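You operate a simulated robot arm through the tools that you are given. There is no shell and no other tool.

You run a simulated robot arm. Do the job below in one go: nothing can be reset, and whatever is moved stays where it is left.

JOB
Park the frame for cleaning and wipe the oil drip off its table.
Fine: low pressure, stroke to -40 mm, pressure off before the wipe; pad back where it lay. What is to be rubbed or washed off counts as gone when no trace of it is left.

It is judged by the outcome, as a careful person would: the job done as asked, and still so three seconds after it is handed in. It fails if anything else is knocked over, pushed out of place, dropped, spilled or broken.

ROBOT AND FRAMES
A 7-joint arm with a two-finger parallel gripper, fixed in place. Base frame: the origin is on the floor under the middle of its stand, x ahead of it, y to its left, z up. Units: mm, degrees, N and s.
It reaches about 1247 mm from its shoulder. Its first joint turns from -132.0 to 132.0 degrees. Payload 3.91 kg.
The tool frame sits at the grasp point between the pads (the TCP): z along the fingers, y along the line on which they close. The tips reach 30 mm beyond it. Largest opening 110 mm; finger width 20, thickness 10; the body of the gripper, 48 by 112 mm, starts 55 mm behind the TCP.
Orientation is that of the tool frame in the base frame, as a unit quaternion [w, x, y, z]. With the fingers straight down and closing along the base's y, the tool's x points along the base's -x, its y along +y and its z along -z.

CONTROLS
- The arm moves only by the tool play_rows. Its arguments are lists of equal length, an entry for each row: "claw": the finger opening in mm, from 0 to 110; "dp": the shift along the base's x, y, z in mm, a list of three; "angular": the turn, a rotation vector about the base's x, y, z in degrees, a list of three. In form: {"claw": [claw, ...], "dp": [[x, y, z], ...], "angular": [[rx, ry, rz], ...]}. A call has 1 to 20 rows; each row shifts and turns the commanded pose from where the row before left it. A row lasts 0.2 s, in which the tool goes at most 50 mm and 8.6 degrees; a call with a longer step from one row to the next is refused whole, and so is a gripper value outside its range. Where a pose cannot be reached the arm comes as near as it can. A force on the tool above 40 N (or 10 N above the force at the start of the call, whichever is more), or a blocked arm, ends the call early, and 0.2 s more pass. The fingers move at their own pace (about 108 mm/s each) and stop on an object; they squeeze with about 37 N. The grip force told is the motor's: it shows also when the fingers shut on nothing. Time passes only in rows, and 0.2 s behind the last, so rows that do not move let the fingers close. It gives the time, the measured TCP pose, the force on the tool (base axes), the opening and the grip force at its end, in the units of the frame above (readings bear some noise), with the torque about the TCP (base axes, N m) and any sound that the robot's microphone picked up.
- Cameras (640 x 400 px; columns grow to the right, rows downward): "scene" is fixed at [399.5, 650.1, 1441.4]; the picture's right is [0.34, -0.94, 0.00], its down [0.30, 0.11, -0.95] and it looks along [0.89, 0.32, 0.32] (base axes); focal length 214 px, centre (320, 200). "wrist" rides on the gripper at [72, 17, -103] in the tool frame; the picture's right is [-0.23, 0.97, 0.00], its down [-0.76, -0.18, -0.62] and it looks along [-0.61, -0.14, 0.78] (tool axes); focal length 222 px, centre (320, 200). There is no depth. A picture from a camera that has moved, and an enlarged one, comes with that camera's place and axes in the base frame and with its lens.
- snapshot(camera): a new picture of that camera. No time passes.
- zoom(camera, box): a new picture of the part [left, top, right, bottom] of that camera's present view, enlarged. No time passes.
- hand_in(): hands the job in; it is judged then, once.

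Places have to be worked out from the pictures, the camera data and where the tool is seen. Open the gripper and draw the arm clear of the work before you hand the job in, unless the task says otherwise.

The tools are called as name(argument=value, ...) on one line, values as JSON. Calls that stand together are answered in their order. play_rows: Moves the arm, as the interface text tells. Its arguments: {"type":"object","properties":{"claw":{"type":"array","items":{"type":"number"}},"dp":{"type":"array","items":{"type":"array","items":{"type":"number"}}},"angular":{"type":"array","items":{"type":"array","items":{"type":"number"}}}},"required":["claw","dp","angular"]} The other tools are called the same way: snapshot (camera) takes a picture; zoom (camera, box) takes an enlarged picture of a part of a camera's view; hand_in () hands the job in.

At the start:

```text
clock: 0.0
position: [55.5, 545.9, 1267.5]
tcp_rot: [0.0, 0.0, 1.0, 0.0]
force: [0.0, -0.4, -0.1]
ft_torque: [0.01, 0.0, 0.02]
grip_width: 110.1
gripper_force: 0.0
```

scene: 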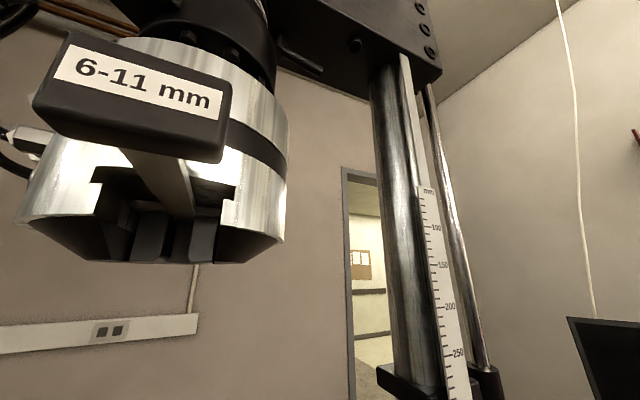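
wrist: 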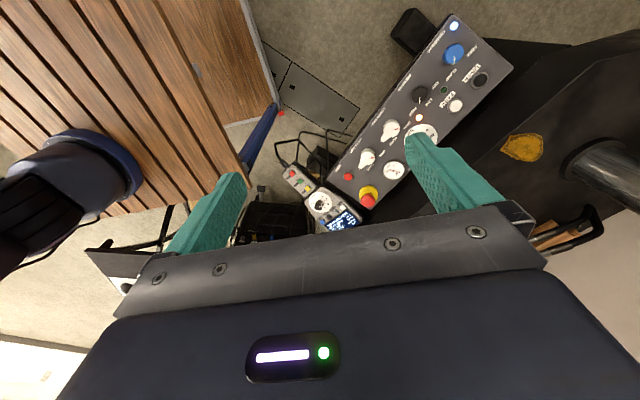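

I start by looking closely at both views: the wrist view shows a control panel, a handset, an oil drip (yellow) on a dark table. I zoom in on these before any motion.

zoom(camera="wrist", box=[320, 0, 520, 125])

zoom(camera="wrist", box=[260, 90, 480, 240])

zoom(camera="wrist", box=[440, 60, 640, 260])

zoom(camera="scene", box=[380, 150, 540, 400])

snapshot(camera="scene")

```text
3.20 times, centred on (420, 62) of wrist
camera zoom: at [-17.5, 563.4, 1371.0], right [0.23, 0.97, 0.0], down [0.76, -0.18, 0.62], along [0.61, -0.14, -0.78], focal length 711 px, centre (0, 640)
```

zoom: 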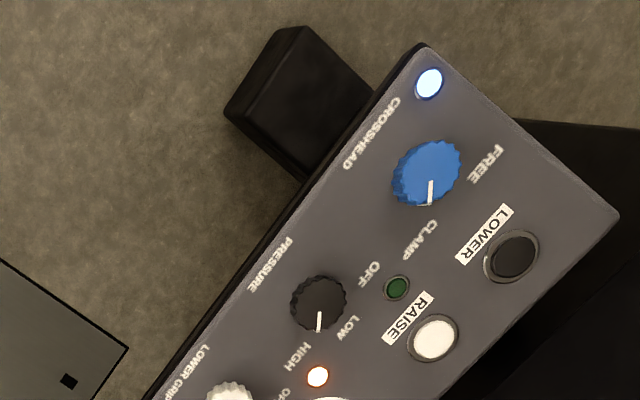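

```text
2.67 times, centred on (370, 165) of wrist
camera zoom: at [-17.5, 563.4, 1371.0], right [0.23, 0.97, 0.0], down [0.76, -0.18, 0.62], along [0.61, -0.14, -0.78], focal length 592 px, centre (187, 293)
```

zoom: 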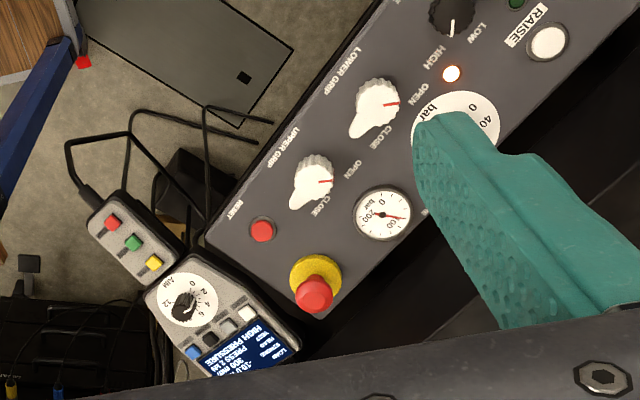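

```text
2.00 times, centred on (540, 160) of wrist
camera zoom: at [-17.5, 563.4, 1371.0], right [0.23, 0.97, 0.0], down [0.76, -0.18, 0.62], along [0.61, -0.14, -0.78], focal length 444 px, centre (-120, 280)
```

zoom: 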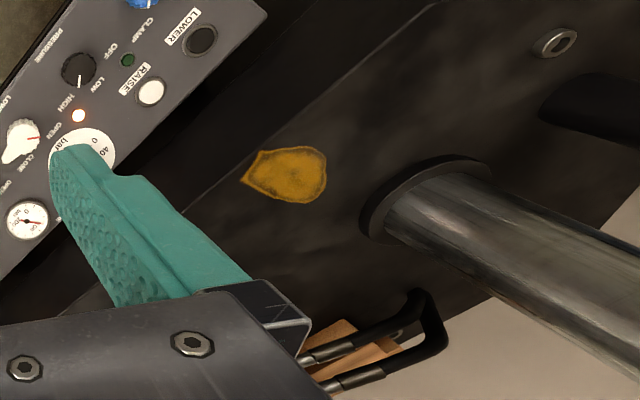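

```text
1.60 times, centred on (460, 275) of scene
camera zoom: at [399.5, 650.1, 1441.4], right [0.34, -0.94, 0.0], down [0.3, 0.11, -0.95], along [0.89, 0.32, 0.32], focal length 343 px, centre (96, 80)
```

zoom: 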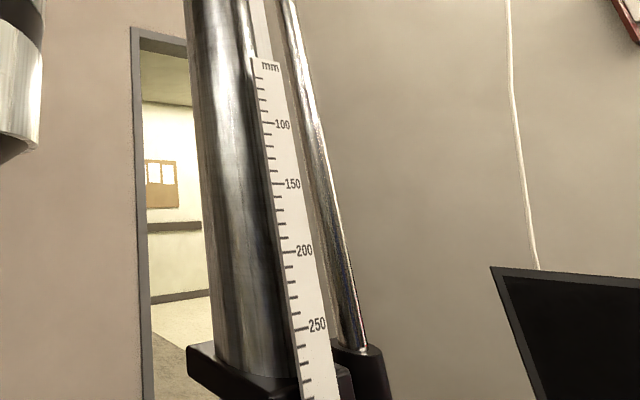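

```text
taken
```

scene: 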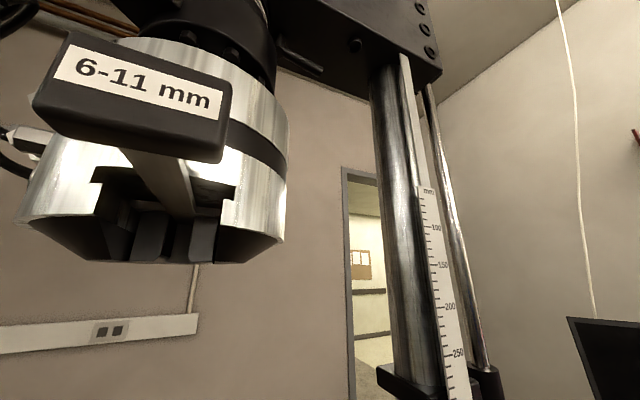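

The panel has crosshead, pressure and grip knobs, and there is a small handset with a display. I zoom further on the handset and panel to read labels.

zoom(camera="wrist", box=[280, 155, 376, 240])

zoom(camera="wrist", box=[310, 180, 374, 240])

zoom(camera="wrist", box=[500, 120, 640, 260])

zoom(camera="wrist", box=[0, 0, 320, 200])

zoom(camera="wrist", box=[380, 50, 500, 150])

```text
4.71 times, centred on (328, 198) of wrist
camera zoom: at [-17.5, 563.4, 1371.0], right [0.23, 0.97, 0.0], down [0.76, -0.18, 0.62], along [0.61, -0.14, -0.78], focal length 1045 px, centre (282, 212)
```

zoom: 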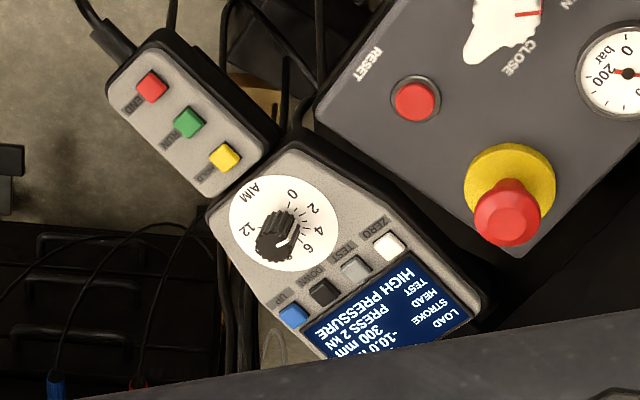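

```text
6.67 times, centred on (342, 210) of wrist
camera zoom: at [-17.5, 563.4, 1371.0], right [0.23, 0.97, 0.0], down [0.76, -0.18, 0.62], along [0.61, -0.14, -0.78], focal length 1481 px, centre (173, 133)
```

zoom: 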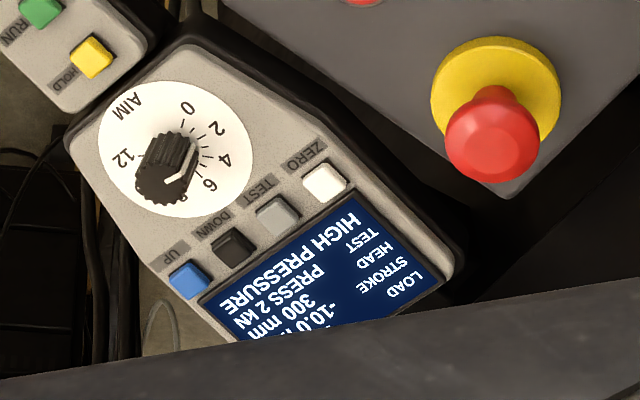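

```text
2.86 times, centred on (570, 190) of wrist
camera zoom: at [-17.5, 563.4, 1371.0], right [0.23, 0.97, 0.0], down [0.76, -0.18, 0.62], along [0.61, -0.14, -0.78], focal length 635 px, centre (-394, 229)
```

zoom: 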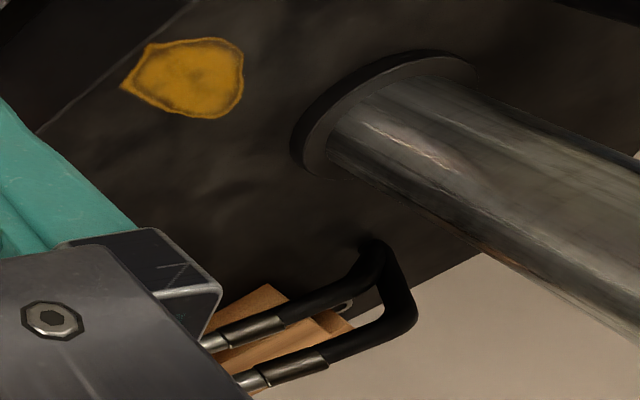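

```text
2.00 times, centred on (160, 100) of wrist
camera zoom: at [-17.5, 563.4, 1371.0], right [0.23, 0.97, 0.0], down [0.76, -0.18, 0.62], along [0.61, -0.14, -0.78], focal length 444 px, centre (640, 400)
```

zoom: 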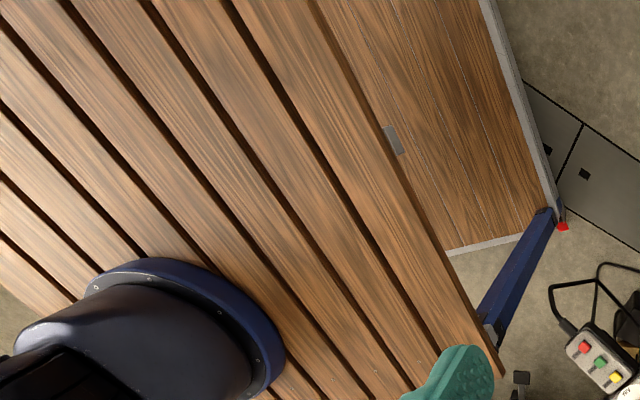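

```text
4.00 times, centred on (440, 100) of wrist
camera zoom: at [-17.5, 563.4, 1371.0], right [0.23, 0.97, 0.0], down [0.76, -0.18, 0.62], along [0.61, -0.14, -0.78], focal length 888 px, centre (-160, 600)
```

zoom: 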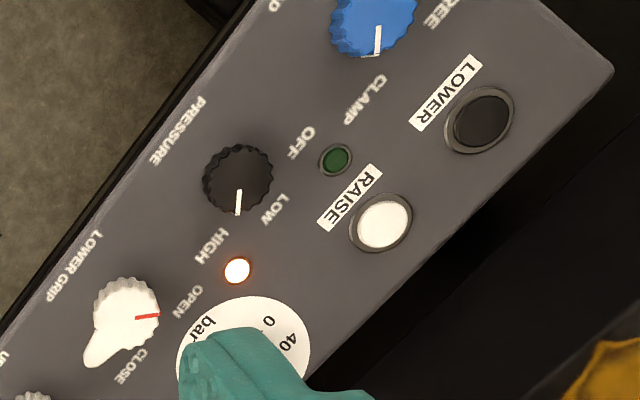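

Pressure is on HIGH (orange lamp, display "HIGH PRESSURE"), stroke reads about -10.0. I need better views, so I yaw the hand in place toward the machine (+y) to see the table and the pad.

play_rows(claw=[110, 110, 110, 110, 110, 110], dp=[[0, 0, 0], [0, 0, 0], [0, 0, 0], [0, 0, 0], [0, 0, 0], [0, 0, 0]], angular=[[0, 0, 8.5], [0, 0, 8.5], [0, 0, 8.5], [0, 0, 8.5], [0, 0, 8.5], [0, 0, 8.5]])

snapshot(camera="wrist")

snapshot(camera="scene")

```text
clock: 1.4
position: [54.2, 546.3, 1267.7]
tcp_rot: [0.001, -0.432, 0.902, 0.0]
force: [-0.7, -0.5, 0.9]
ft_torque: [0.04, 0.01, -0.02]
grip_width: 110.0
gripper_force: 0.0
```

```text
taken
camera wrist: at [-3.8, 500.4, 1371.3], right [-0.62, 0.79, 0.0], down [0.62, 0.48, 0.62], along [0.49, 0.38, -0.78], focal length 222 px, centre (320, 200)
```

wrist: 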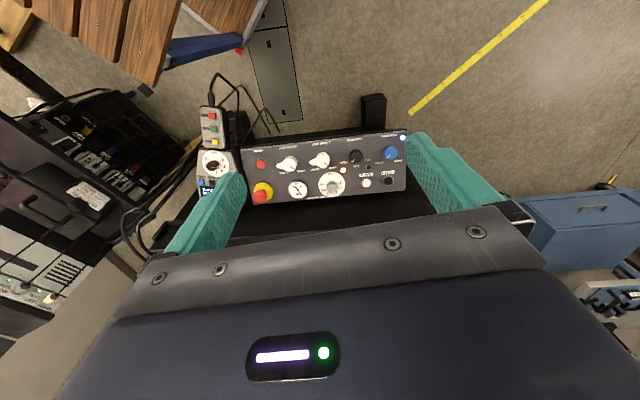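

```text
taken
```

scene: 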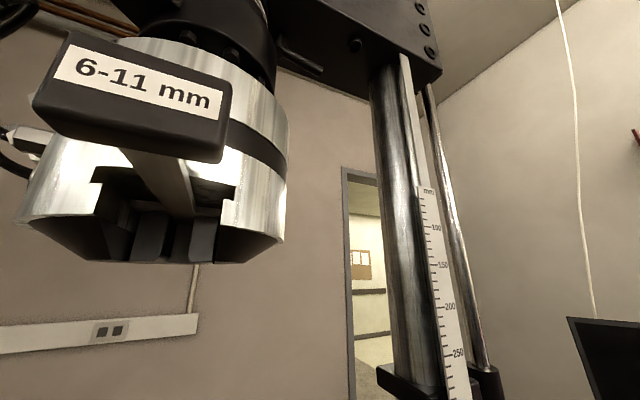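

The panel's long axis runs along about [-0.62, 0.79], roughly 800 mm high. I tilt the tool up about 42° so the wrist camera sees the machine itself (the image will be upside-down).

play_rows(claw=[110, 110, 110, 110, 110], dp=[[0, 0, 10], [0, 0, 10], [0, 0, 10], [0, 0, 10], [0, 0, 10]], angular=[[5.27, -6.63, 0], [5.27, -6.63, 0], [5.27, -6.63, 0], [5.27, -6.63, 0], [5.27, -6.63, 0]])

snapshot(camera="wrist")

```text
clock: 2.6
position: [55.0, 545.7, 1317.2]
tcp_rot: [0.354, -0.401, 0.841, 0.082]
force: [0.3, 0.7, -0.5]
ft_torque: [-0.01, 0.03, -0.02]
grip_width: 110.0
gripper_force: 0.2
```

```text
taken
camera wrist: at [-42.1, 469.7, 1343.1], right [-0.62, 0.79, 0.01], down [0.13, 0.09, 0.99], along [0.78, 0.61, -0.16], focal length 222 px, centre (320, 200)
```

wrist: 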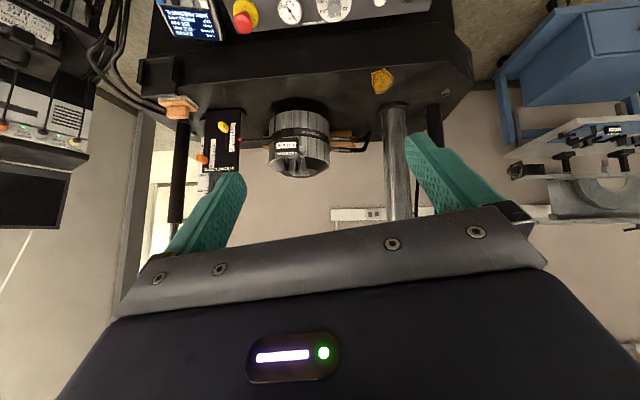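

Now I see the table upside-down: lower grip cylinder, oil drip near the +w column, and some labelled objects. I zoom in on these.

zoom(camera="wrist", box=[130, 40, 290, 200])

zoom(camera="wrist", box=[250, 40, 490, 200])

zoom(camera="wrist", box=[140, 0, 300, 60])

zoom(camera="wrist", box=[0, 0, 160, 200])

zoom(camera="wrist", box=[460, 0, 640, 220])

```text
2.50 times, centred on (210, 120) of wrist
camera zoom: at [-42.1, 469.7, 1343.1], right [-0.62, 0.79, 0.01], down [0.13, 0.09, 0.99], along [0.78, 0.61, -0.16], focal length 555 px, centre (595, 400)
```

zoom: 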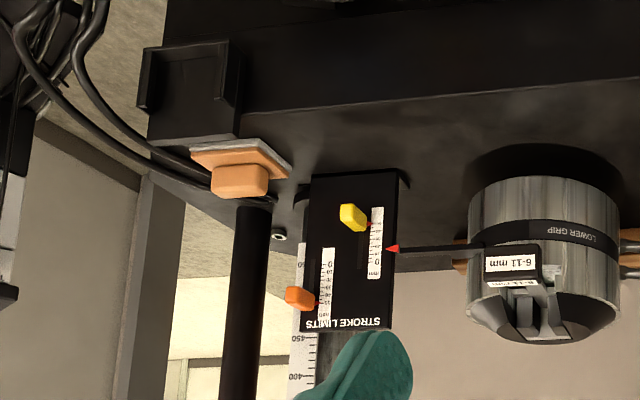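

```text
2.50 times, centred on (370, 120) of wrist
camera zoom: at [-42.1, 469.7, 1343.1], right [-0.62, 0.79, 0.01], down [0.13, 0.09, 0.99], along [0.78, 0.61, -0.16], focal length 555 px, centre (195, 400)
```

zoom: 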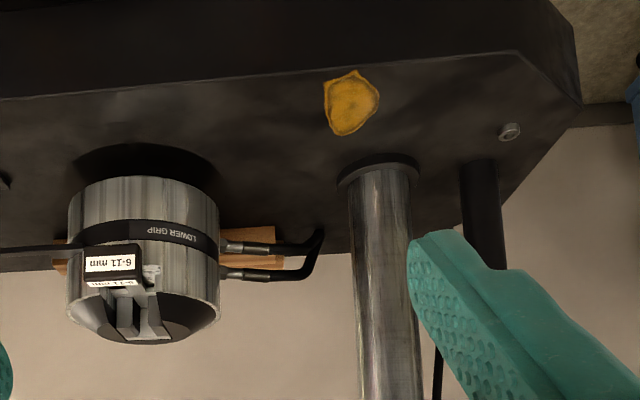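

```text
4.00 times, centred on (220, 30) of wrist
camera zoom: at [-42.1, 469.7, 1343.1], right [-0.62, 0.79, 0.01], down [0.13, 0.09, 0.99], along [0.78, 0.61, -0.16], focal length 888 px, centre (720, 880)
```

zoom: 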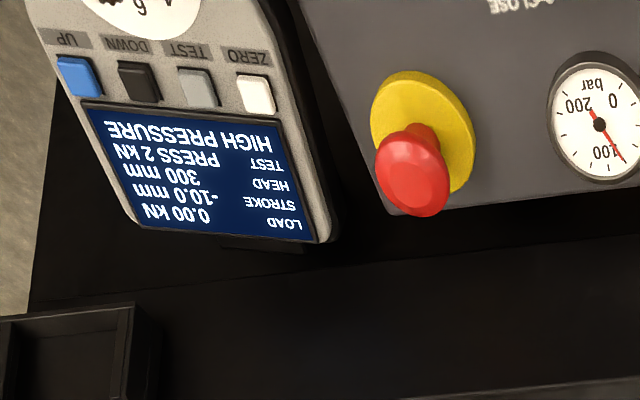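

```text
2.00 times, centred on (80, 100) of wrist
camera zoom: at [-42.1, 469.7, 1343.1], right [-0.62, 0.79, 0.01], down [0.13, 0.09, 0.99], along [0.78, 0.61, -0.16], focal length 444 px, centre (800, 400)
```

zoom: 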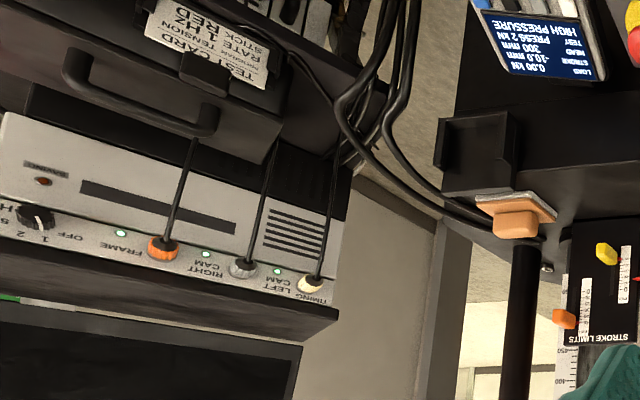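

```text
1.82 times, centred on (550, 110) of wrist
camera zoom: at [-42.1, 469.7, 1343.1], right [-0.62, 0.79, 0.01], down [0.13, 0.09, 0.99], along [0.78, 0.61, -0.16], focal length 404 px, centre (-98, 364)
```

zoom: 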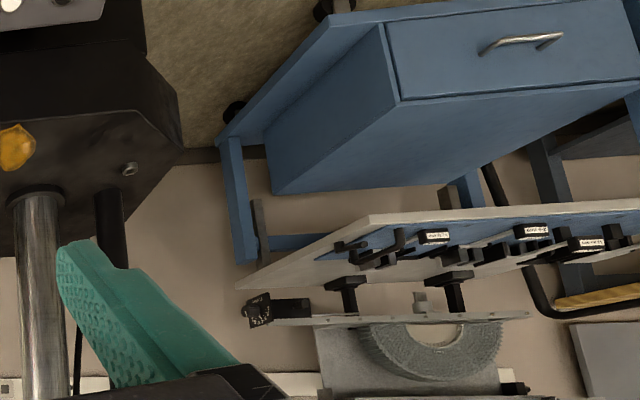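

There's a STROKE LIMITS plate with two tabs and a pointer from the lower grip, and an orange-handled pad on the -w end of the table. I zoom hard into those.

zoom(camera="wrist", box=[196, 104, 250, 176])

zoom(camera="wrist", box=[200, 110, 236, 134])

zoom(camera="wrist", box=[194, 138, 230, 174])

zoom(camera="wrist", box=[150, 85, 200, 130])

zoom(camera="wrist", box=[50, 0, 160, 60])

```text
5.56 times, centred on (223, 140) of wrist
camera zoom: at [-42.1, 469.7, 1343.1], right [-0.62, 0.79, 0.01], down [0.13, 0.09, 0.99], along [0.78, 0.61, -0.16], focal length 1234 px, centre (859, 533)
```

zoom: 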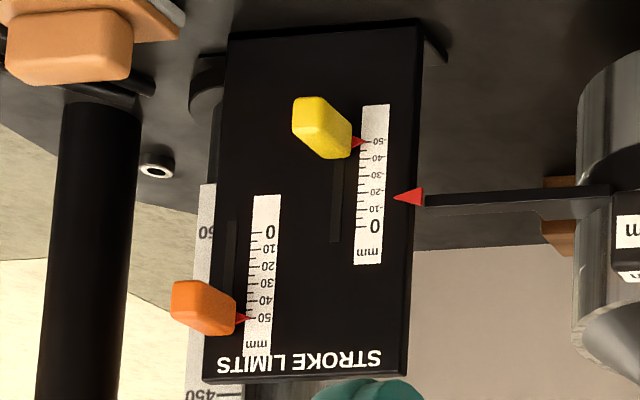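

```text
16.00 times, centred on (218, 122) of wrist
camera zoom: at [-42.1, 469.7, 1343.1], right [-0.62, 0.79, 0.01], down [0.13, 0.09, 0.99], along [0.78, 0.61, -0.16], focal length 3554 px, centre (1952, 1448)
```

zoom: 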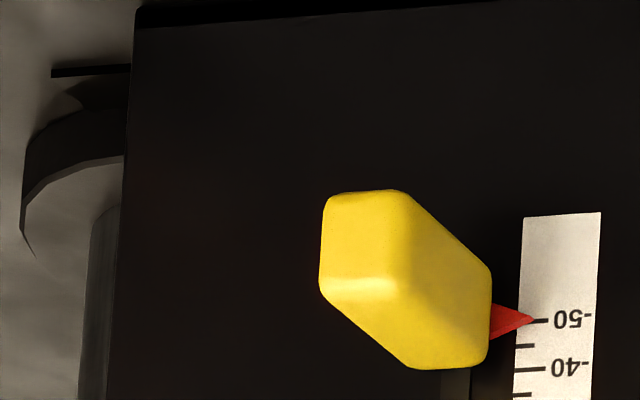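

```text
11.11 times, centred on (212, 156) of wrist
camera zoom: at [-42.1, 469.7, 1343.1], right [-0.62, 0.79, 0.01], down [0.13, 0.09, 0.99], along [0.78, 0.61, -0.16], focal length 2468 px, centre (1520, 689)
```

zoom: 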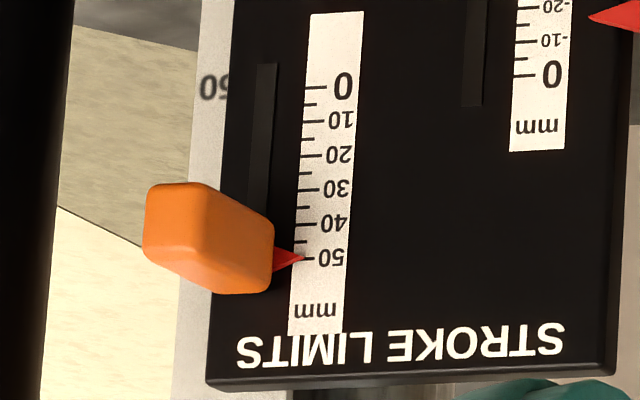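

```text
8.89 times, centred on (175, 108) of wrist
camera zoom: at [-42.1, 469.7, 1343.1], right [-0.62, 0.79, 0.01], down [0.13, 0.09, 0.99], along [0.78, 0.61, -0.16], focal length 1974 px, centre (1609, 1022)
```

zoom: 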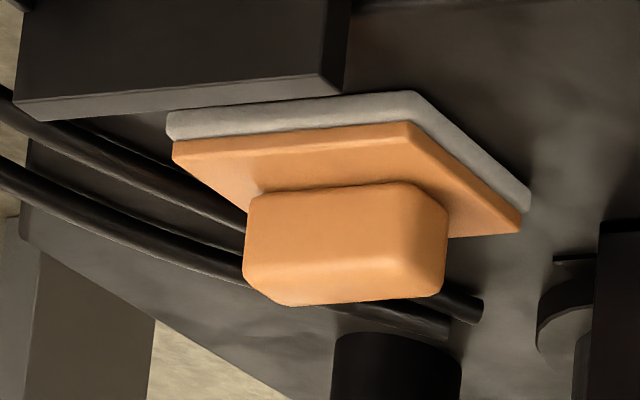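

```text
5.82 times, centred on (105, 30) of wrist
camera zoom: at [-42.1, 469.7, 1343.1], right [-0.62, 0.79, 0.01], down [0.13, 0.09, 0.99], along [0.78, 0.61, -0.16], focal length 1292 px, centre (1571, 1189)
```

zoom: 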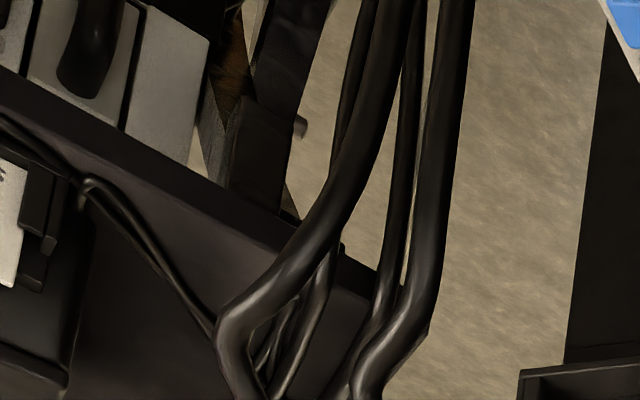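

Limits are at -50/+50, so -40 is inside them; no need to touch them. Now I level the tool again and lower toward the panel to get close views for triangulating the knob and buttons.

play_rows(claw=[110, 110, 110, 110, 110], dp=[[9, 3, -43], [9, 3, -43], [9, 3, -43], [9, 3, -43], [9, 3, -43]], angular=[[-5.27, 6.63, 0], [-5.27, 6.63, 0], [-5.27, 6.63, 0], [-5.27, 6.63, 0], [-5.27, 6.63, 0]])

snapshot(camera="wrist")

snapshot(camera="scene")

```text
clock: 3.8
position: [98.8, 562.1, 1101.4]
tcp_rot: [0.0, -0.432, 0.902, 0.001]
force: [-1.4, -1.2, 0.1]
ft_torque: [0.03, -0.06, 0.01]
grip_width: 110.0
gripper_force: 0.1
```

```text
taken
camera wrist: at [41.3, 517.3, 1205.3], right [-0.62, 0.79, 0.0], down [0.62, 0.48, 0.62], along [0.49, 0.38, -0.78], focal length 222 px, centre (320, 200)
```

wrist: 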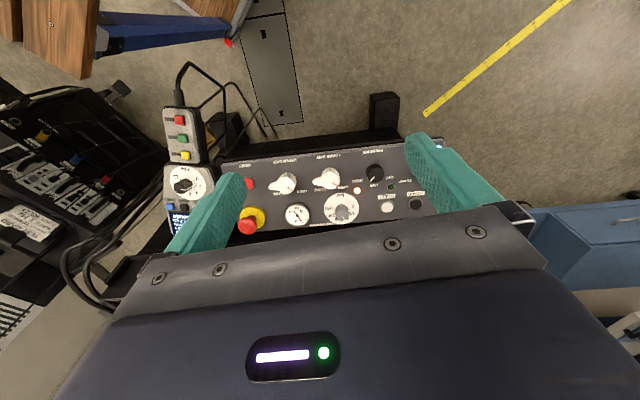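

```text
taken
```

scene: 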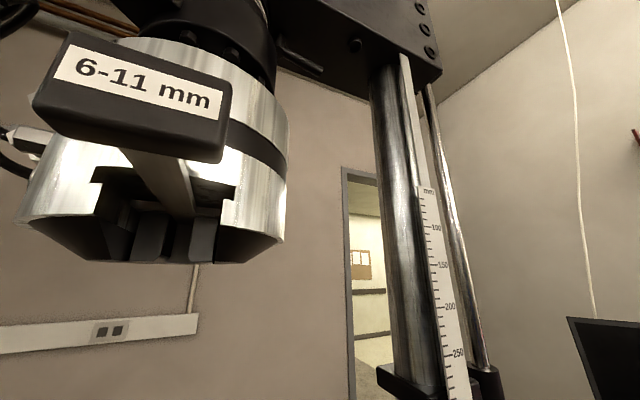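

I zoom on the panel in this view to get precise pixel positions and knob pointer directions.

zoom(camera="wrist", box=[320, 130, 448, 220])

zoom(camera="wrist", box=[150, 100, 320, 240])

```text
4.44 times, centred on (384, 175) of wrist
camera zoom: at [41.3, 517.3, 1205.3], right [-0.62, 0.79, 0.0], down [0.62, 0.48, 0.62], along [0.49, 0.38, -0.78], focal length 987 px, centre (36, 311)
```

zoom: 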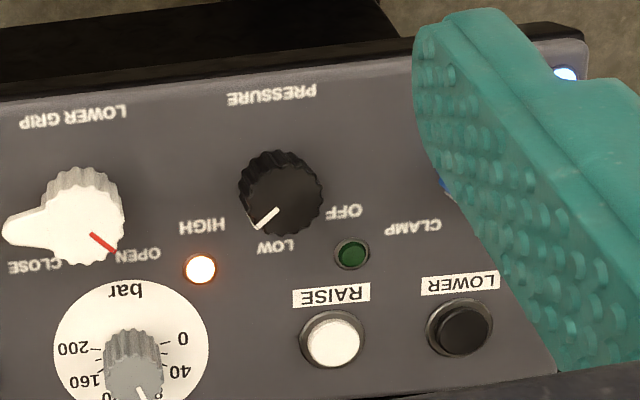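

```text
2.86 times, centred on (235, 170) of wrist
camera zoom: at [41.3, 517.3, 1205.3], right [-0.62, 0.79, 0.0], down [0.62, 0.48, 0.62], along [0.49, 0.38, -0.78], focal length 635 px, centre (563, 286)
```

zoom: 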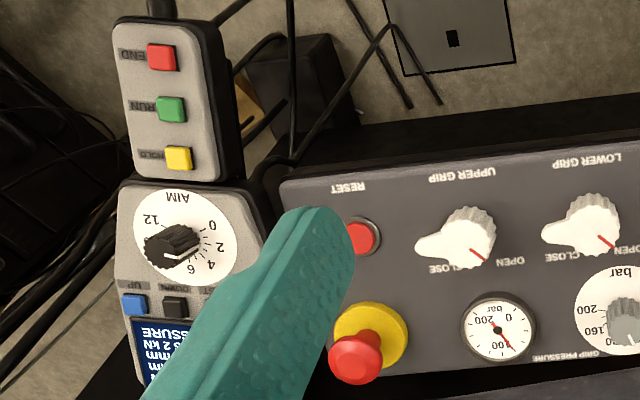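

The pressure knob reads OFF–LOW–HIGH left to right for the operator, pointer at HIGH; rough position is (155, 756, 830). I move the hand above it for a closer view.

play_rows(claw=[110, 110, 110, 110, 110, 110], dp=[[10, 36, -20], [10, 36, -20], [10, 36, -20], [10, 36, -20], [10, 36, -20], [0, 0, 0]], angular=[[0, 0, 0], [0, 0, 0], [0, 0, 0], [0, 0, 0], [0, 0, 0], [0, 0, 0]])

snapshot(camera="wrist")

zoom(camera="wrist", box=[230, 90, 410, 205])

```text
clock: 5.2
position: [148.9, 743.7, 999.5]
tcp_rot: [0.001, -0.431, 0.902, 0.0]
force: [-0.5, -0.2, 0.4]
ft_torque: [-0.02, -0.01, 0.01]
grip_width: 110.1
gripper_force: 0.0
```

```text
taken
camera wrist: at [90.2, 697.5, 1102.7], right [-0.61, 0.79, 0.0], down [0.62, 0.48, 0.62], along [0.49, 0.38, -0.78], focal length 222 px, centre (320, 200)
```

wrist: 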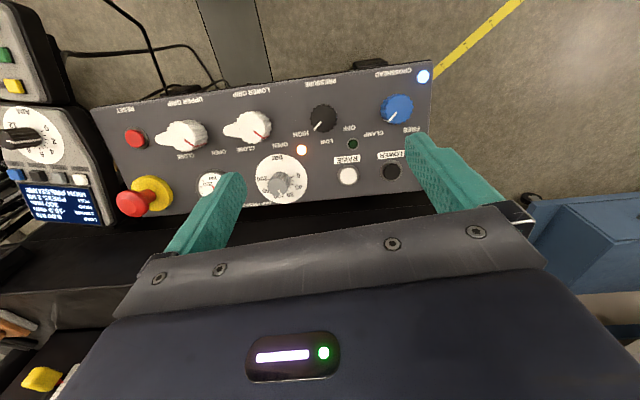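

```text
3.48 times, centred on (320, 148) of wrist
camera zoom: at [90.2, 697.5, 1102.7], right [-0.61, 0.79, 0.0], down [0.62, 0.48, 0.62], along [0.49, 0.38, -0.78], focal length 773 px, centre (320, 383)
```

zoom: 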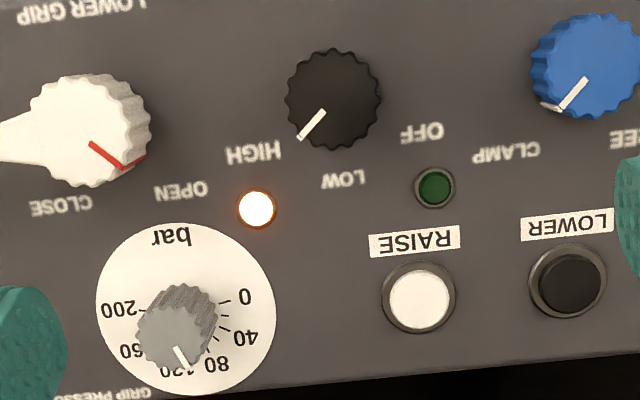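

Triangulating, the pressure knob top is near (164, 765, 813), about 34 mm across. I zoom on the handset and yellow items at left for later.

zoom(camera="wrist", box=[0, 90, 180, 240])

zoom(camera="wrist", box=[0, 230, 130, 400])

zoom(camera="wrist", box=[290, 50, 440, 150])

```text
2.67 times, centred on (90, 165) of wrist
camera zoom: at [90.2, 697.5, 1102.7], right [-0.61, 0.79, 0.0], down [0.62, 0.48, 0.62], along [0.49, 0.38, -0.78], focal length 592 px, centre (933, 293)
```

zoom: 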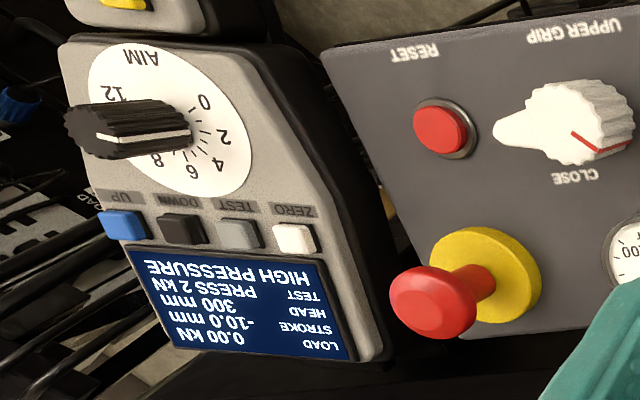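

```text
2.35 times, centred on (65, 315) of wrist
camera zoom: at [90.2, 697.5, 1102.7], right [-0.61, 0.79, 0.0], down [0.62, 0.48, 0.62], along [0.49, 0.38, -0.78], focal length 523 px, centre (920, -71)
```

zoom: 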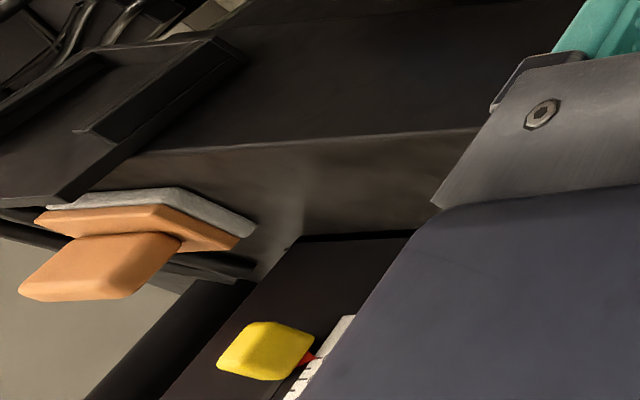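

```text
4.00 times, centred on (365, 100) of wrist
camera zoom: at [90.2, 697.5, 1102.7], right [-0.61, 0.79, 0.0], down [0.62, 0.48, 0.62], along [0.49, 0.38, -0.78], focal length 888 px, centre (140, 600)
```

zoom: 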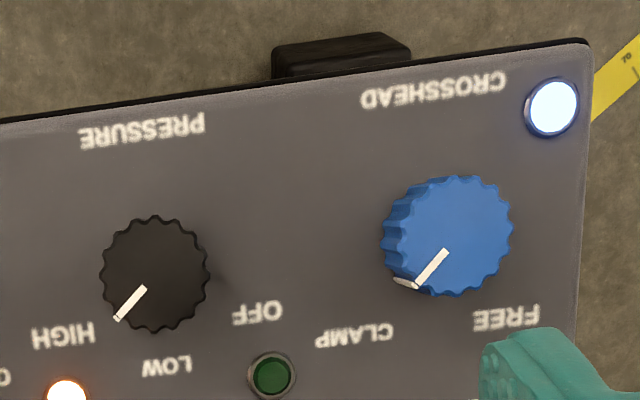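

The handset shows STROKE -10.0, HEAD 300, HIGH PRESSURE; crosshead knob is at CLAMP. I go lower directly over the pressure knob to refine its position and the panel tilt.

play_rows(claw=[110, 110, 110, 110], dp=[[5, 7, -33], [5, 7, -33], [5, 7.3, -33.5], [0, 0, 0]], angular=[[0, 0, 0], [0, 0, 0], [0, 0, 0], [0, 0, 0]])

snapshot(camera="wrist")

zoom(camera="wrist", box=[220, 70, 420, 195])

```text
clock: 6.2
position: [164.6, 761.8, 902.1]
tcp_rot: [0.0, -0.43, 0.903, 0.0]
force: [-0.2, 0.7, 0.2]
ft_torque: [0.0, -0.01, 0.0]
grip_width: 109.8
gripper_force: 0.2
```

```text
taken
camera wrist: at [105.8, 716.9, 1005.8], right [-0.61, 0.79, 0.0], down [0.62, 0.48, 0.62], along [0.49, 0.38, -0.78], focal length 222 px, centre (320, 200)
```

wrist: 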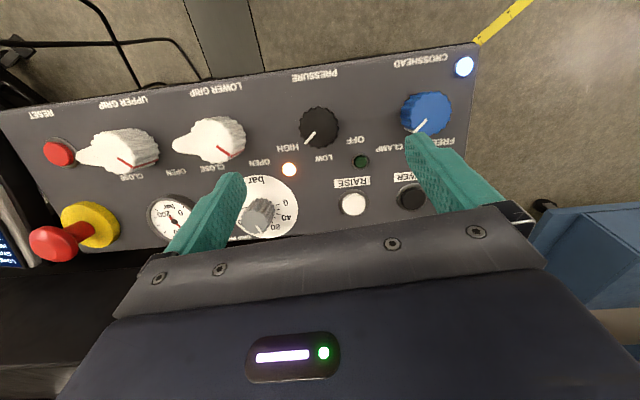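

```text
3.20 times, centred on (320, 132) of wrist
camera zoom: at [105.8, 716.9, 1005.8], right [-0.61, 0.79, 0.0], down [0.62, 0.48, 0.62], along [0.49, 0.38, -0.78], focal length 711 px, centre (320, 416)
```

zoom: 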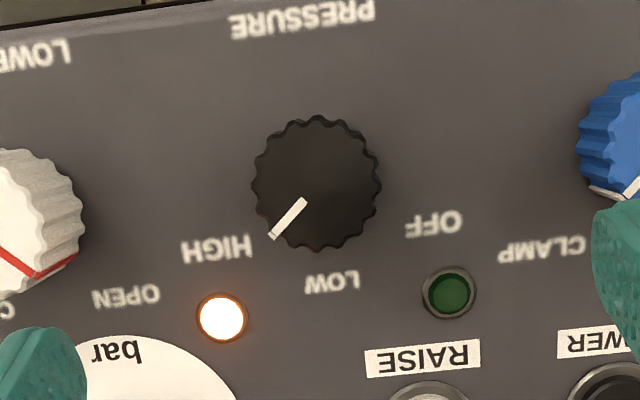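

From three views the knob top is about (164, 762, 809), the panel sloping maybe 15–25° toward the operator with its forward axis near 45°. I back off along the front and tilt up for a low-angle view to pin down the tilt and knob height.

play_rows(claw=[110, 110, 110, 110, 110, 110, 110], dp=[[-20, -20, 15], [-20, -20, 10], [-20, -20, 0], [-20, -20, 0], [-20, -20, 0], [-20, -20, 0], [0, 0, 0]], angular=[[0, 0, 0], [0, 0, 0], [5.98, -6.04, 0], [5.98, -6.04, 0], [5.98, -6.04, 0], [5.98, -6.04, 0], [0, 0, 0]])

snapshot(camera="wrist")

zoom(camera="wrist", box=[240, 0, 560, 200])

```text
clock: 7.8
position: [43.8, 643.3, 926.7]
tcp_rot: [0.276, -0.412, 0.863, 0.097]
force: [-0.1, 0.6, 0.4]
ft_torque: [-0.02, 0.01, -0.05]
grip_width: 110.2
gripper_force: 0.1
```

```text
taken
camera wrist: at [-46.1, 566.2, 972.0], right [-0.63, 0.77, 0.07], down [0.28, 0.14, 0.95], along [0.73, 0.62, -0.3], focal length 222 px, centre (320, 200)
```

wrist: 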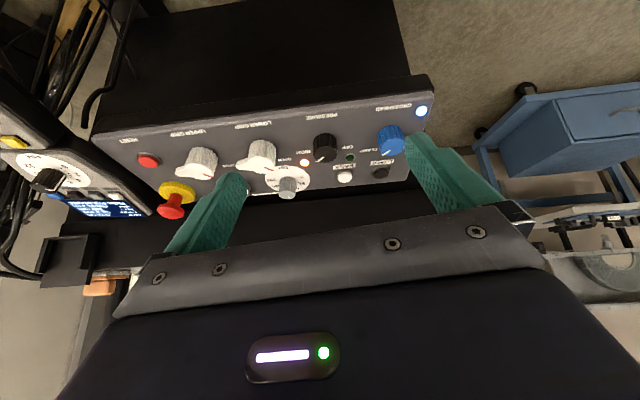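

```text
2.00 times, centred on (400, 100) of wrist
camera zoom: at [-46.1, 566.2, 972.0], right [-0.63, 0.77, 0.07], down [0.28, 0.14, 0.95], along [0.73, 0.62, -0.3], focal length 444 px, centre (160, 400)
```

zoom: 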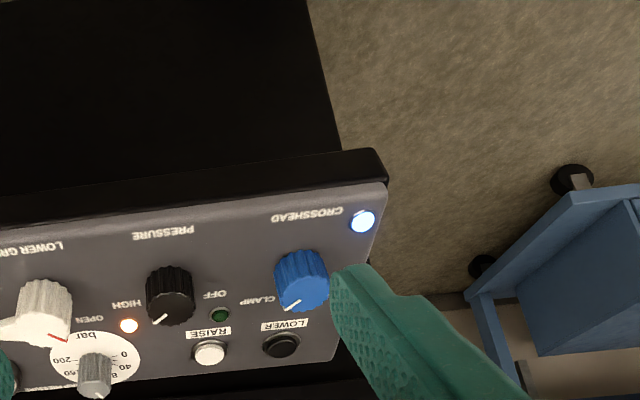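

With a wide baseline: panel tilt ≈15°, f axis ≈44.3°, knob top ≈(162, 760, 815), knob ~28 mm tall and 36 mm across. I go to a pre-grasp 70 mm above along the panel normal, matching tilt and yawing back −45° so there is room to turn.

play_rows(claw=[110, 110, 110, 100, 90, 80, 70, 64, 64, 64], dp=[[17.5, 17.3, -7.4], [17.5, 17.3, -7.4], [17.5, 17.3, -7.4], [17.5, 17.3, -7.4], [17.5, 17.3, -7.4], [17.7, 17.3, -7.3], [0, 0, 0], [0, 0, 0], [0, 0, 0], [0, 0, 0]], angular=[[-4.42, 4.53, 0], [-4.42, 4.53, 0], [-4.42, 4.53, 0], [1.389, 1.355, -7.244], [1.389, 1.355, -7.244], [1.389, 1.355, -7.244], [1.389, 1.355, -7.244], [1.389, 1.355, -7.244], [1.389, 1.355, -7.244], [0, 0, 0]])

snapshot(camera="wrist")

```text
clock: 10.0
position: [149.1, 744.8, 882.3]
tcp_rot: [0.099, -0.051, 0.99, 0.088]
force: [0.8, -0.4, -0.5]
ft_torque: [-0.02, 0.0, 0.0]
grip_width: 64.3
gripper_force: 0.1
```

```text
taken
camera wrist: at [57.5, 737.7, 971.5], right [0.11, 0.97, 0.21], down [0.65, -0.23, 0.73], along [0.75, 0.06, -0.65], focal length 222 px, centre (320, 200)
```

wrist: 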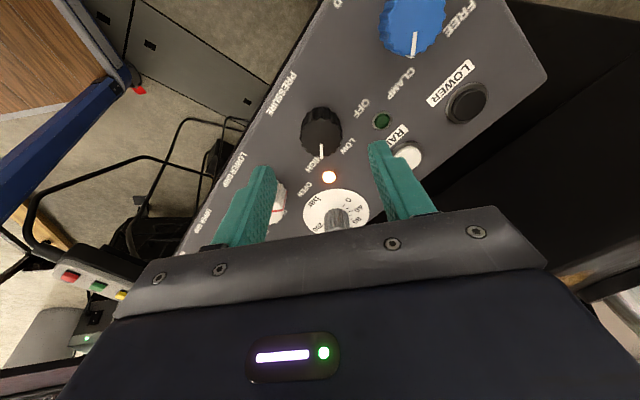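

The tool axis now matches the panel normal. I zoom to check the knob's centring against the predicted tool axis (column 320, row ~139).

zoom(camera="wrist", box=[270, 90, 370, 200])

```text
3.64 times, centred on (320, 145) of wrist
camera zoom: at [57.5, 737.7, 971.5], right [0.11, 0.97, 0.21], down [0.65, -0.23, 0.73], along [0.75, 0.06, -0.65], focal length 808 px, centre (320, 400)
```

zoom: 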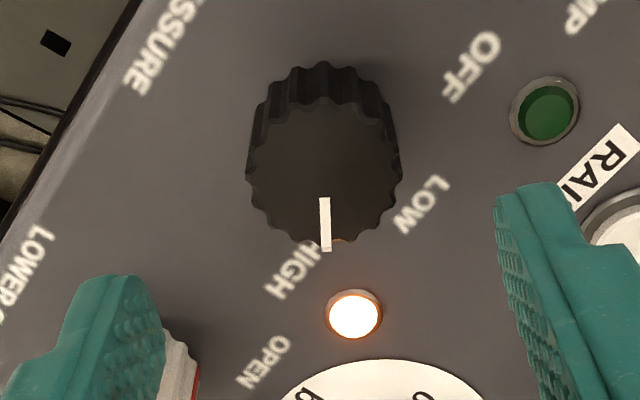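

The knob is within ~1.5 mm of the tool axis. I nudge +1 mm in y and descend 60 mm along the normal, still open, then look.

play_rows(claw=[64, 64, 64, 64, 64], dp=[[3.7, 4.9, -19.3], [3.7, 3.7, -19.3], [1.9, 1.9, -9.6], [1.9, 1.8, -9.7], [0, 0, 0]], angular=[[0, 0, 0], [0, 0, 0], [0, 0, 0], [0, 0, 0], [0, 0, 0]])

snapshot(camera="wrist")

zoom(camera="wrist", box=[240, 110, 400, 230])

```text
clock: 11.2
position: [160.0, 757.8, 825.7]
tcp_rot: [0.098, -0.052, 0.99, 0.089]
force: [0.3, -0.7, 0.2]
ft_torque: [0.0, 0.0, 0.01]
grip_width: 64.2
gripper_force: 0.1
```

```text
taken
camera wrist: at [68.8, 749.3, 913.7], right [0.1, 0.97, 0.21], down [0.65, -0.22, 0.73], along [0.75, 0.06, -0.65], focal length 222 px, centre (320, 200)
```

wrist: 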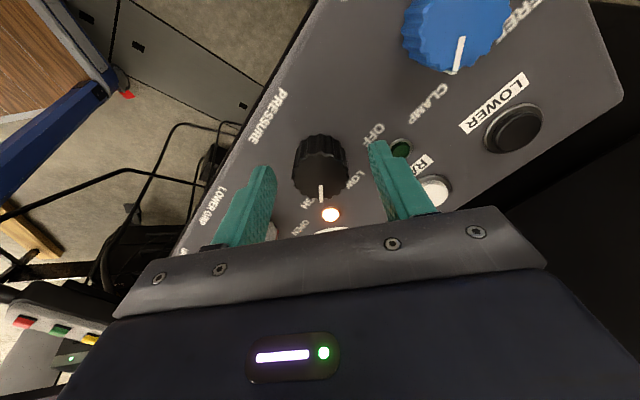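

```text
3.33 times, centred on (320, 170) of wrist
camera zoom: at [68.8, 749.3, 913.7], right [0.1, 0.97, 0.21], down [0.65, -0.22, 0.73], along [0.75, 0.06, -0.65], focal length 740 px, centre (320, 300)
```

zoom: 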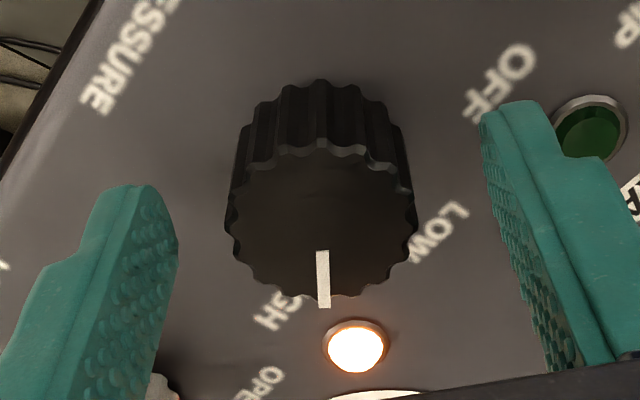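

The knob is centred between the pads with the tips ~20 mm below its top. I close on it.

play_rows(claw=[50, 40, 30, 30], dp=[[0, 0, 0], [0, 0, 0], [0, 0, 0], [0, 0, 0]], angular=[[0, 0, 0], [0, 0, 0], [0, 0, 0], [0, 0, 0]])

zoom(camera="wrist", box=[240, 110, 400, 230])

```text
clock: 12.2
position: [159.7, 757.1, 824.9]
tcp_rot: [0.098, -0.052, 0.99, 0.089]
force: [0.4, 3.1, -1.1]
ft_torque: [-0.04, 0.05, 0.0]
grip_width: 35.7
gripper_force: 45.2
```

```text
3.33 times, centred on (320, 170) of wrist
camera zoom: at [68.7, 749.4, 913.7], right [0.1, 0.97, 0.21], down [0.65, -0.22, 0.73], along [0.75, 0.06, -0.65], focal length 740 px, centre (320, 300)
```

zoom: 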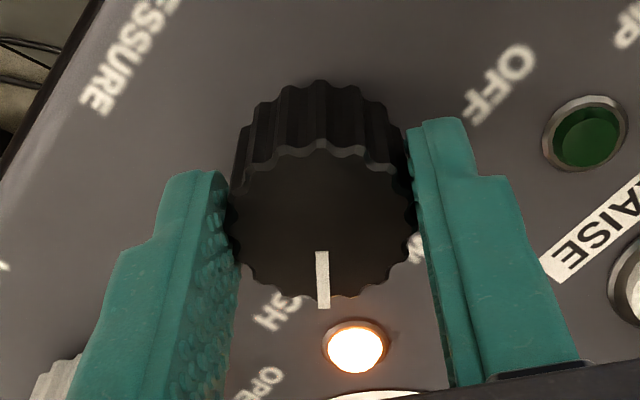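

Knob gripped at 35.7 mm. The pointer is ~48–52° clockwise of LOW, so I turn counter-clockwise about the panel normal by 48°.

play_rows(claw=[30, 30, 30, 30, 30, 30, 30], dp=[[0, 0, 0], [0, 0, 0], [0, 0, 0], [0, 0, 0], [0, 0, 0], [0, 0, 0], [0, 0, 0]], angular=[[-1.482, -1.446, 7.727], [-1.482, -1.446, 7.727], [-1.482, -1.446, 7.727], [-1.482, -1.446, 7.727], [-1.482, -1.446, 7.727], [-1.482, -1.446, 7.727], [0, 0, 0]])

snapshot(camera="wrist")

zoom(camera="wrist", box=[240, 110, 400, 230])

```text
clock: 13.8
position: [160.1, 757.2, 824.8]
tcp_rot: [0.124, -0.451, 0.883, 0.041]
force: [1.1, -18.3, 2.6]
ft_torque: [-0.45, 0.13, 0.01]
grip_width: 35.5
gripper_force: 45.2
```

```text
taken
camera wrist: at [87.6, 691.9, 906.5], right [-0.66, 0.75, 0.02], down [0.46, 0.38, 0.8], along [0.6, 0.54, -0.59], focal length 222 px, centre (320, 200)
```

wrist: 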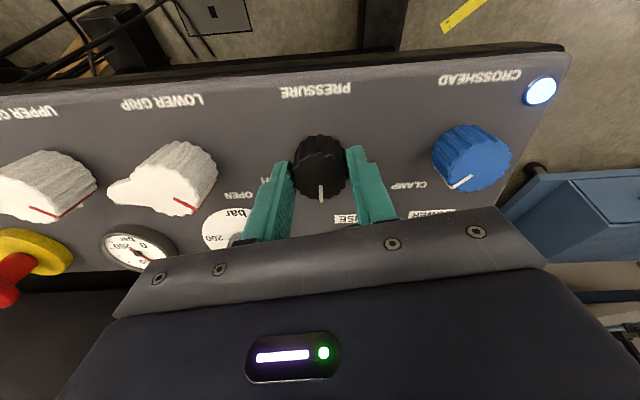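

```text
3.33 times, centred on (320, 170) of wrist
camera zoom: at [87.6, 691.9, 906.5], right [-0.66, 0.75, 0.02], down [0.46, 0.38, 0.8], along [0.6, 0.54, -0.59], focal length 740 px, centre (320, 300)
```

zoom: 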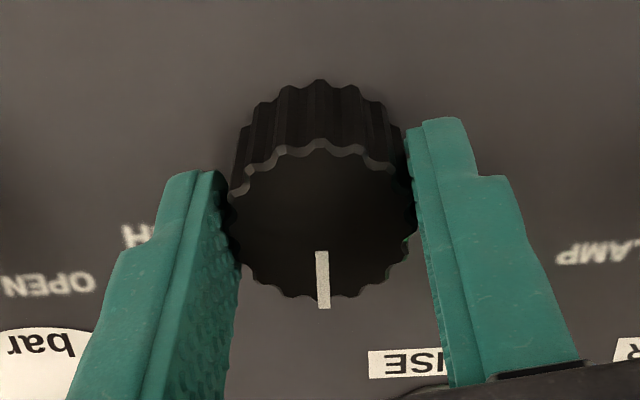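

The knob turned with the hand. I open and back off along the normal to check the lamps and pointer.

play_rows(claw=[45, 55, 64, 64, 64, 64, 64], dp=[[0, 0, 0], [0, 0, 0], [0, 0, 0], [-3.7, -3.6, 19.3], [-3.7, -3.6, 19.3], [-3.7, -3.6, 19.3], [0, 0, 0]], angular=[[0, 0, 0], [0, 0, 0], [0, 0, 0], [0, 0, 0], [0, 0, 0], [0, 0, 0], [0, 0, 0]])

snapshot(camera="wrist")

zoom(camera="wrist", box=[240, 80, 400, 200])

```text
clock: 15.4
position: [148.4, 746.1, 883.3]
tcp_rot: [0.124, -0.451, 0.883, 0.041]
force: [-0.6, -0.1, 0.0]
ft_torque: [-0.01, 0.0, 0.0]
grip_width: 64.0
gripper_force: 0.0
```

```text
taken
camera wrist: at [76.0, 681.2, 964.9], right [-0.66, 0.75, 0.02], down [0.46, 0.38, 0.8], along [0.6, 0.54, -0.59], focal length 222 px, centre (320, 200)
```

wrist: 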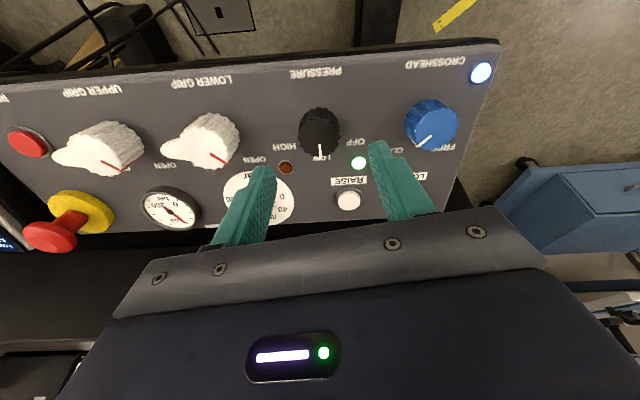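

```text
3.33 times, centred on (320, 140) of wrist
camera zoom: at [76.0, 681.2, 964.9], right [-0.66, 0.75, 0.02], down [0.46, 0.38, 0.8], along [0.6, 0.54, -0.59], focal length 740 px, centre (320, 400)
```

zoom: 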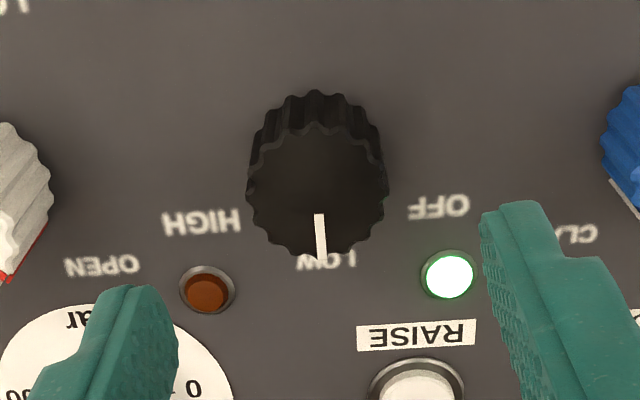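

Green lamp lit, pointer at LOW. Next is the handset: DOWN button triangulates to about (491, 475, 820). I lift and traverse above the panel toward it, keeping well over the e-stop (~860).

play_rows(claw=[64, 40, 20, 20, 20, 20, 20, 20, 20, 20, 20], dp=[[0, 0, 45], [33, -34, 5], [33, -34, 5], [33, -34, 5], [33, -34, 5], [33, -34, 5], [33, -34, 5], [33, -34, 5], [33, -34, 5], [33, -34, 0], [0, 0, 0]], angular=[[0, 0, 0], [0, 0, 0], [0, 0, 0], [0, 0, 0], [0, 0, 0], [0, 0, 0], [0, 0, 0], [0, 0, 0], [0, 0, 0], [0, 0, 0], [0, 0, 0]])

snapshot(camera="wrist")

```text
clock: 17.8
position: [445.0, 442.4, 969.5]
tcp_rot: [0.124, -0.451, 0.883, 0.042]
force: [0.3, 0.3, 0.4]
ft_torque: [0.01, -0.04, -0.03]
grip_width: 19.8
gripper_force: 0.0
```

```text
taken
camera wrist: at [373.0, 376.9, 1051.8], right [-0.66, 0.75, 0.02], down [0.46, 0.38, 0.8], along [0.6, 0.54, -0.59], focal length 222 px, centre (320, 200)
```

wrist: 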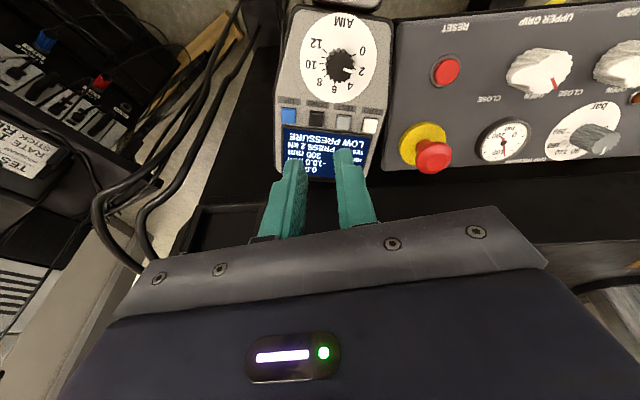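

The display now reads LOW PRESSURE. I zoom in on the handset for the button positions and the stroke reading.

zoom(camera="wrist", box=[260, 0, 400, 190])

zoom(camera="wrist", box=[270, 90, 390, 185])

```text
2.11 times, centred on (330, 95) of wrist
camera zoom: at [373.0, 376.9, 1051.8], right [-0.66, 0.75, 0.02], down [0.46, 0.38, 0.8], along [0.6, 0.54, -0.59], focal length 468 px, centre (299, 421)
```

zoom: 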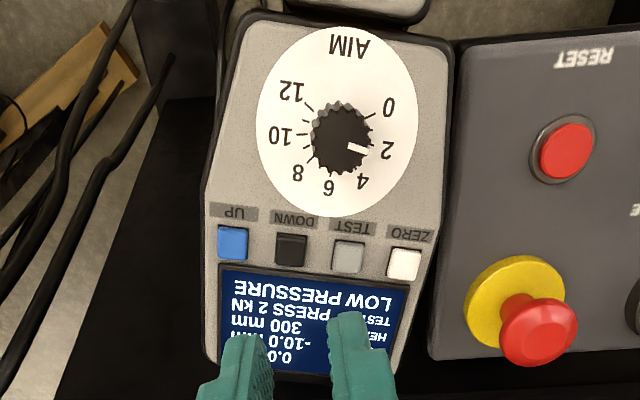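

```text
4.21 times, centred on (330, 138) of wrist
camera zoom: at [373.0, 376.9, 1051.8], right [-0.66, 0.75, 0.02], down [0.46, 0.38, 0.8], along [0.6, 0.54, -0.59], focal length 935 px, centre (278, 463)
```

zoom: 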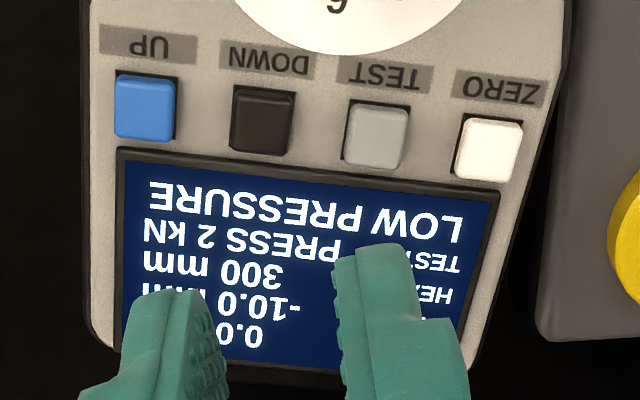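

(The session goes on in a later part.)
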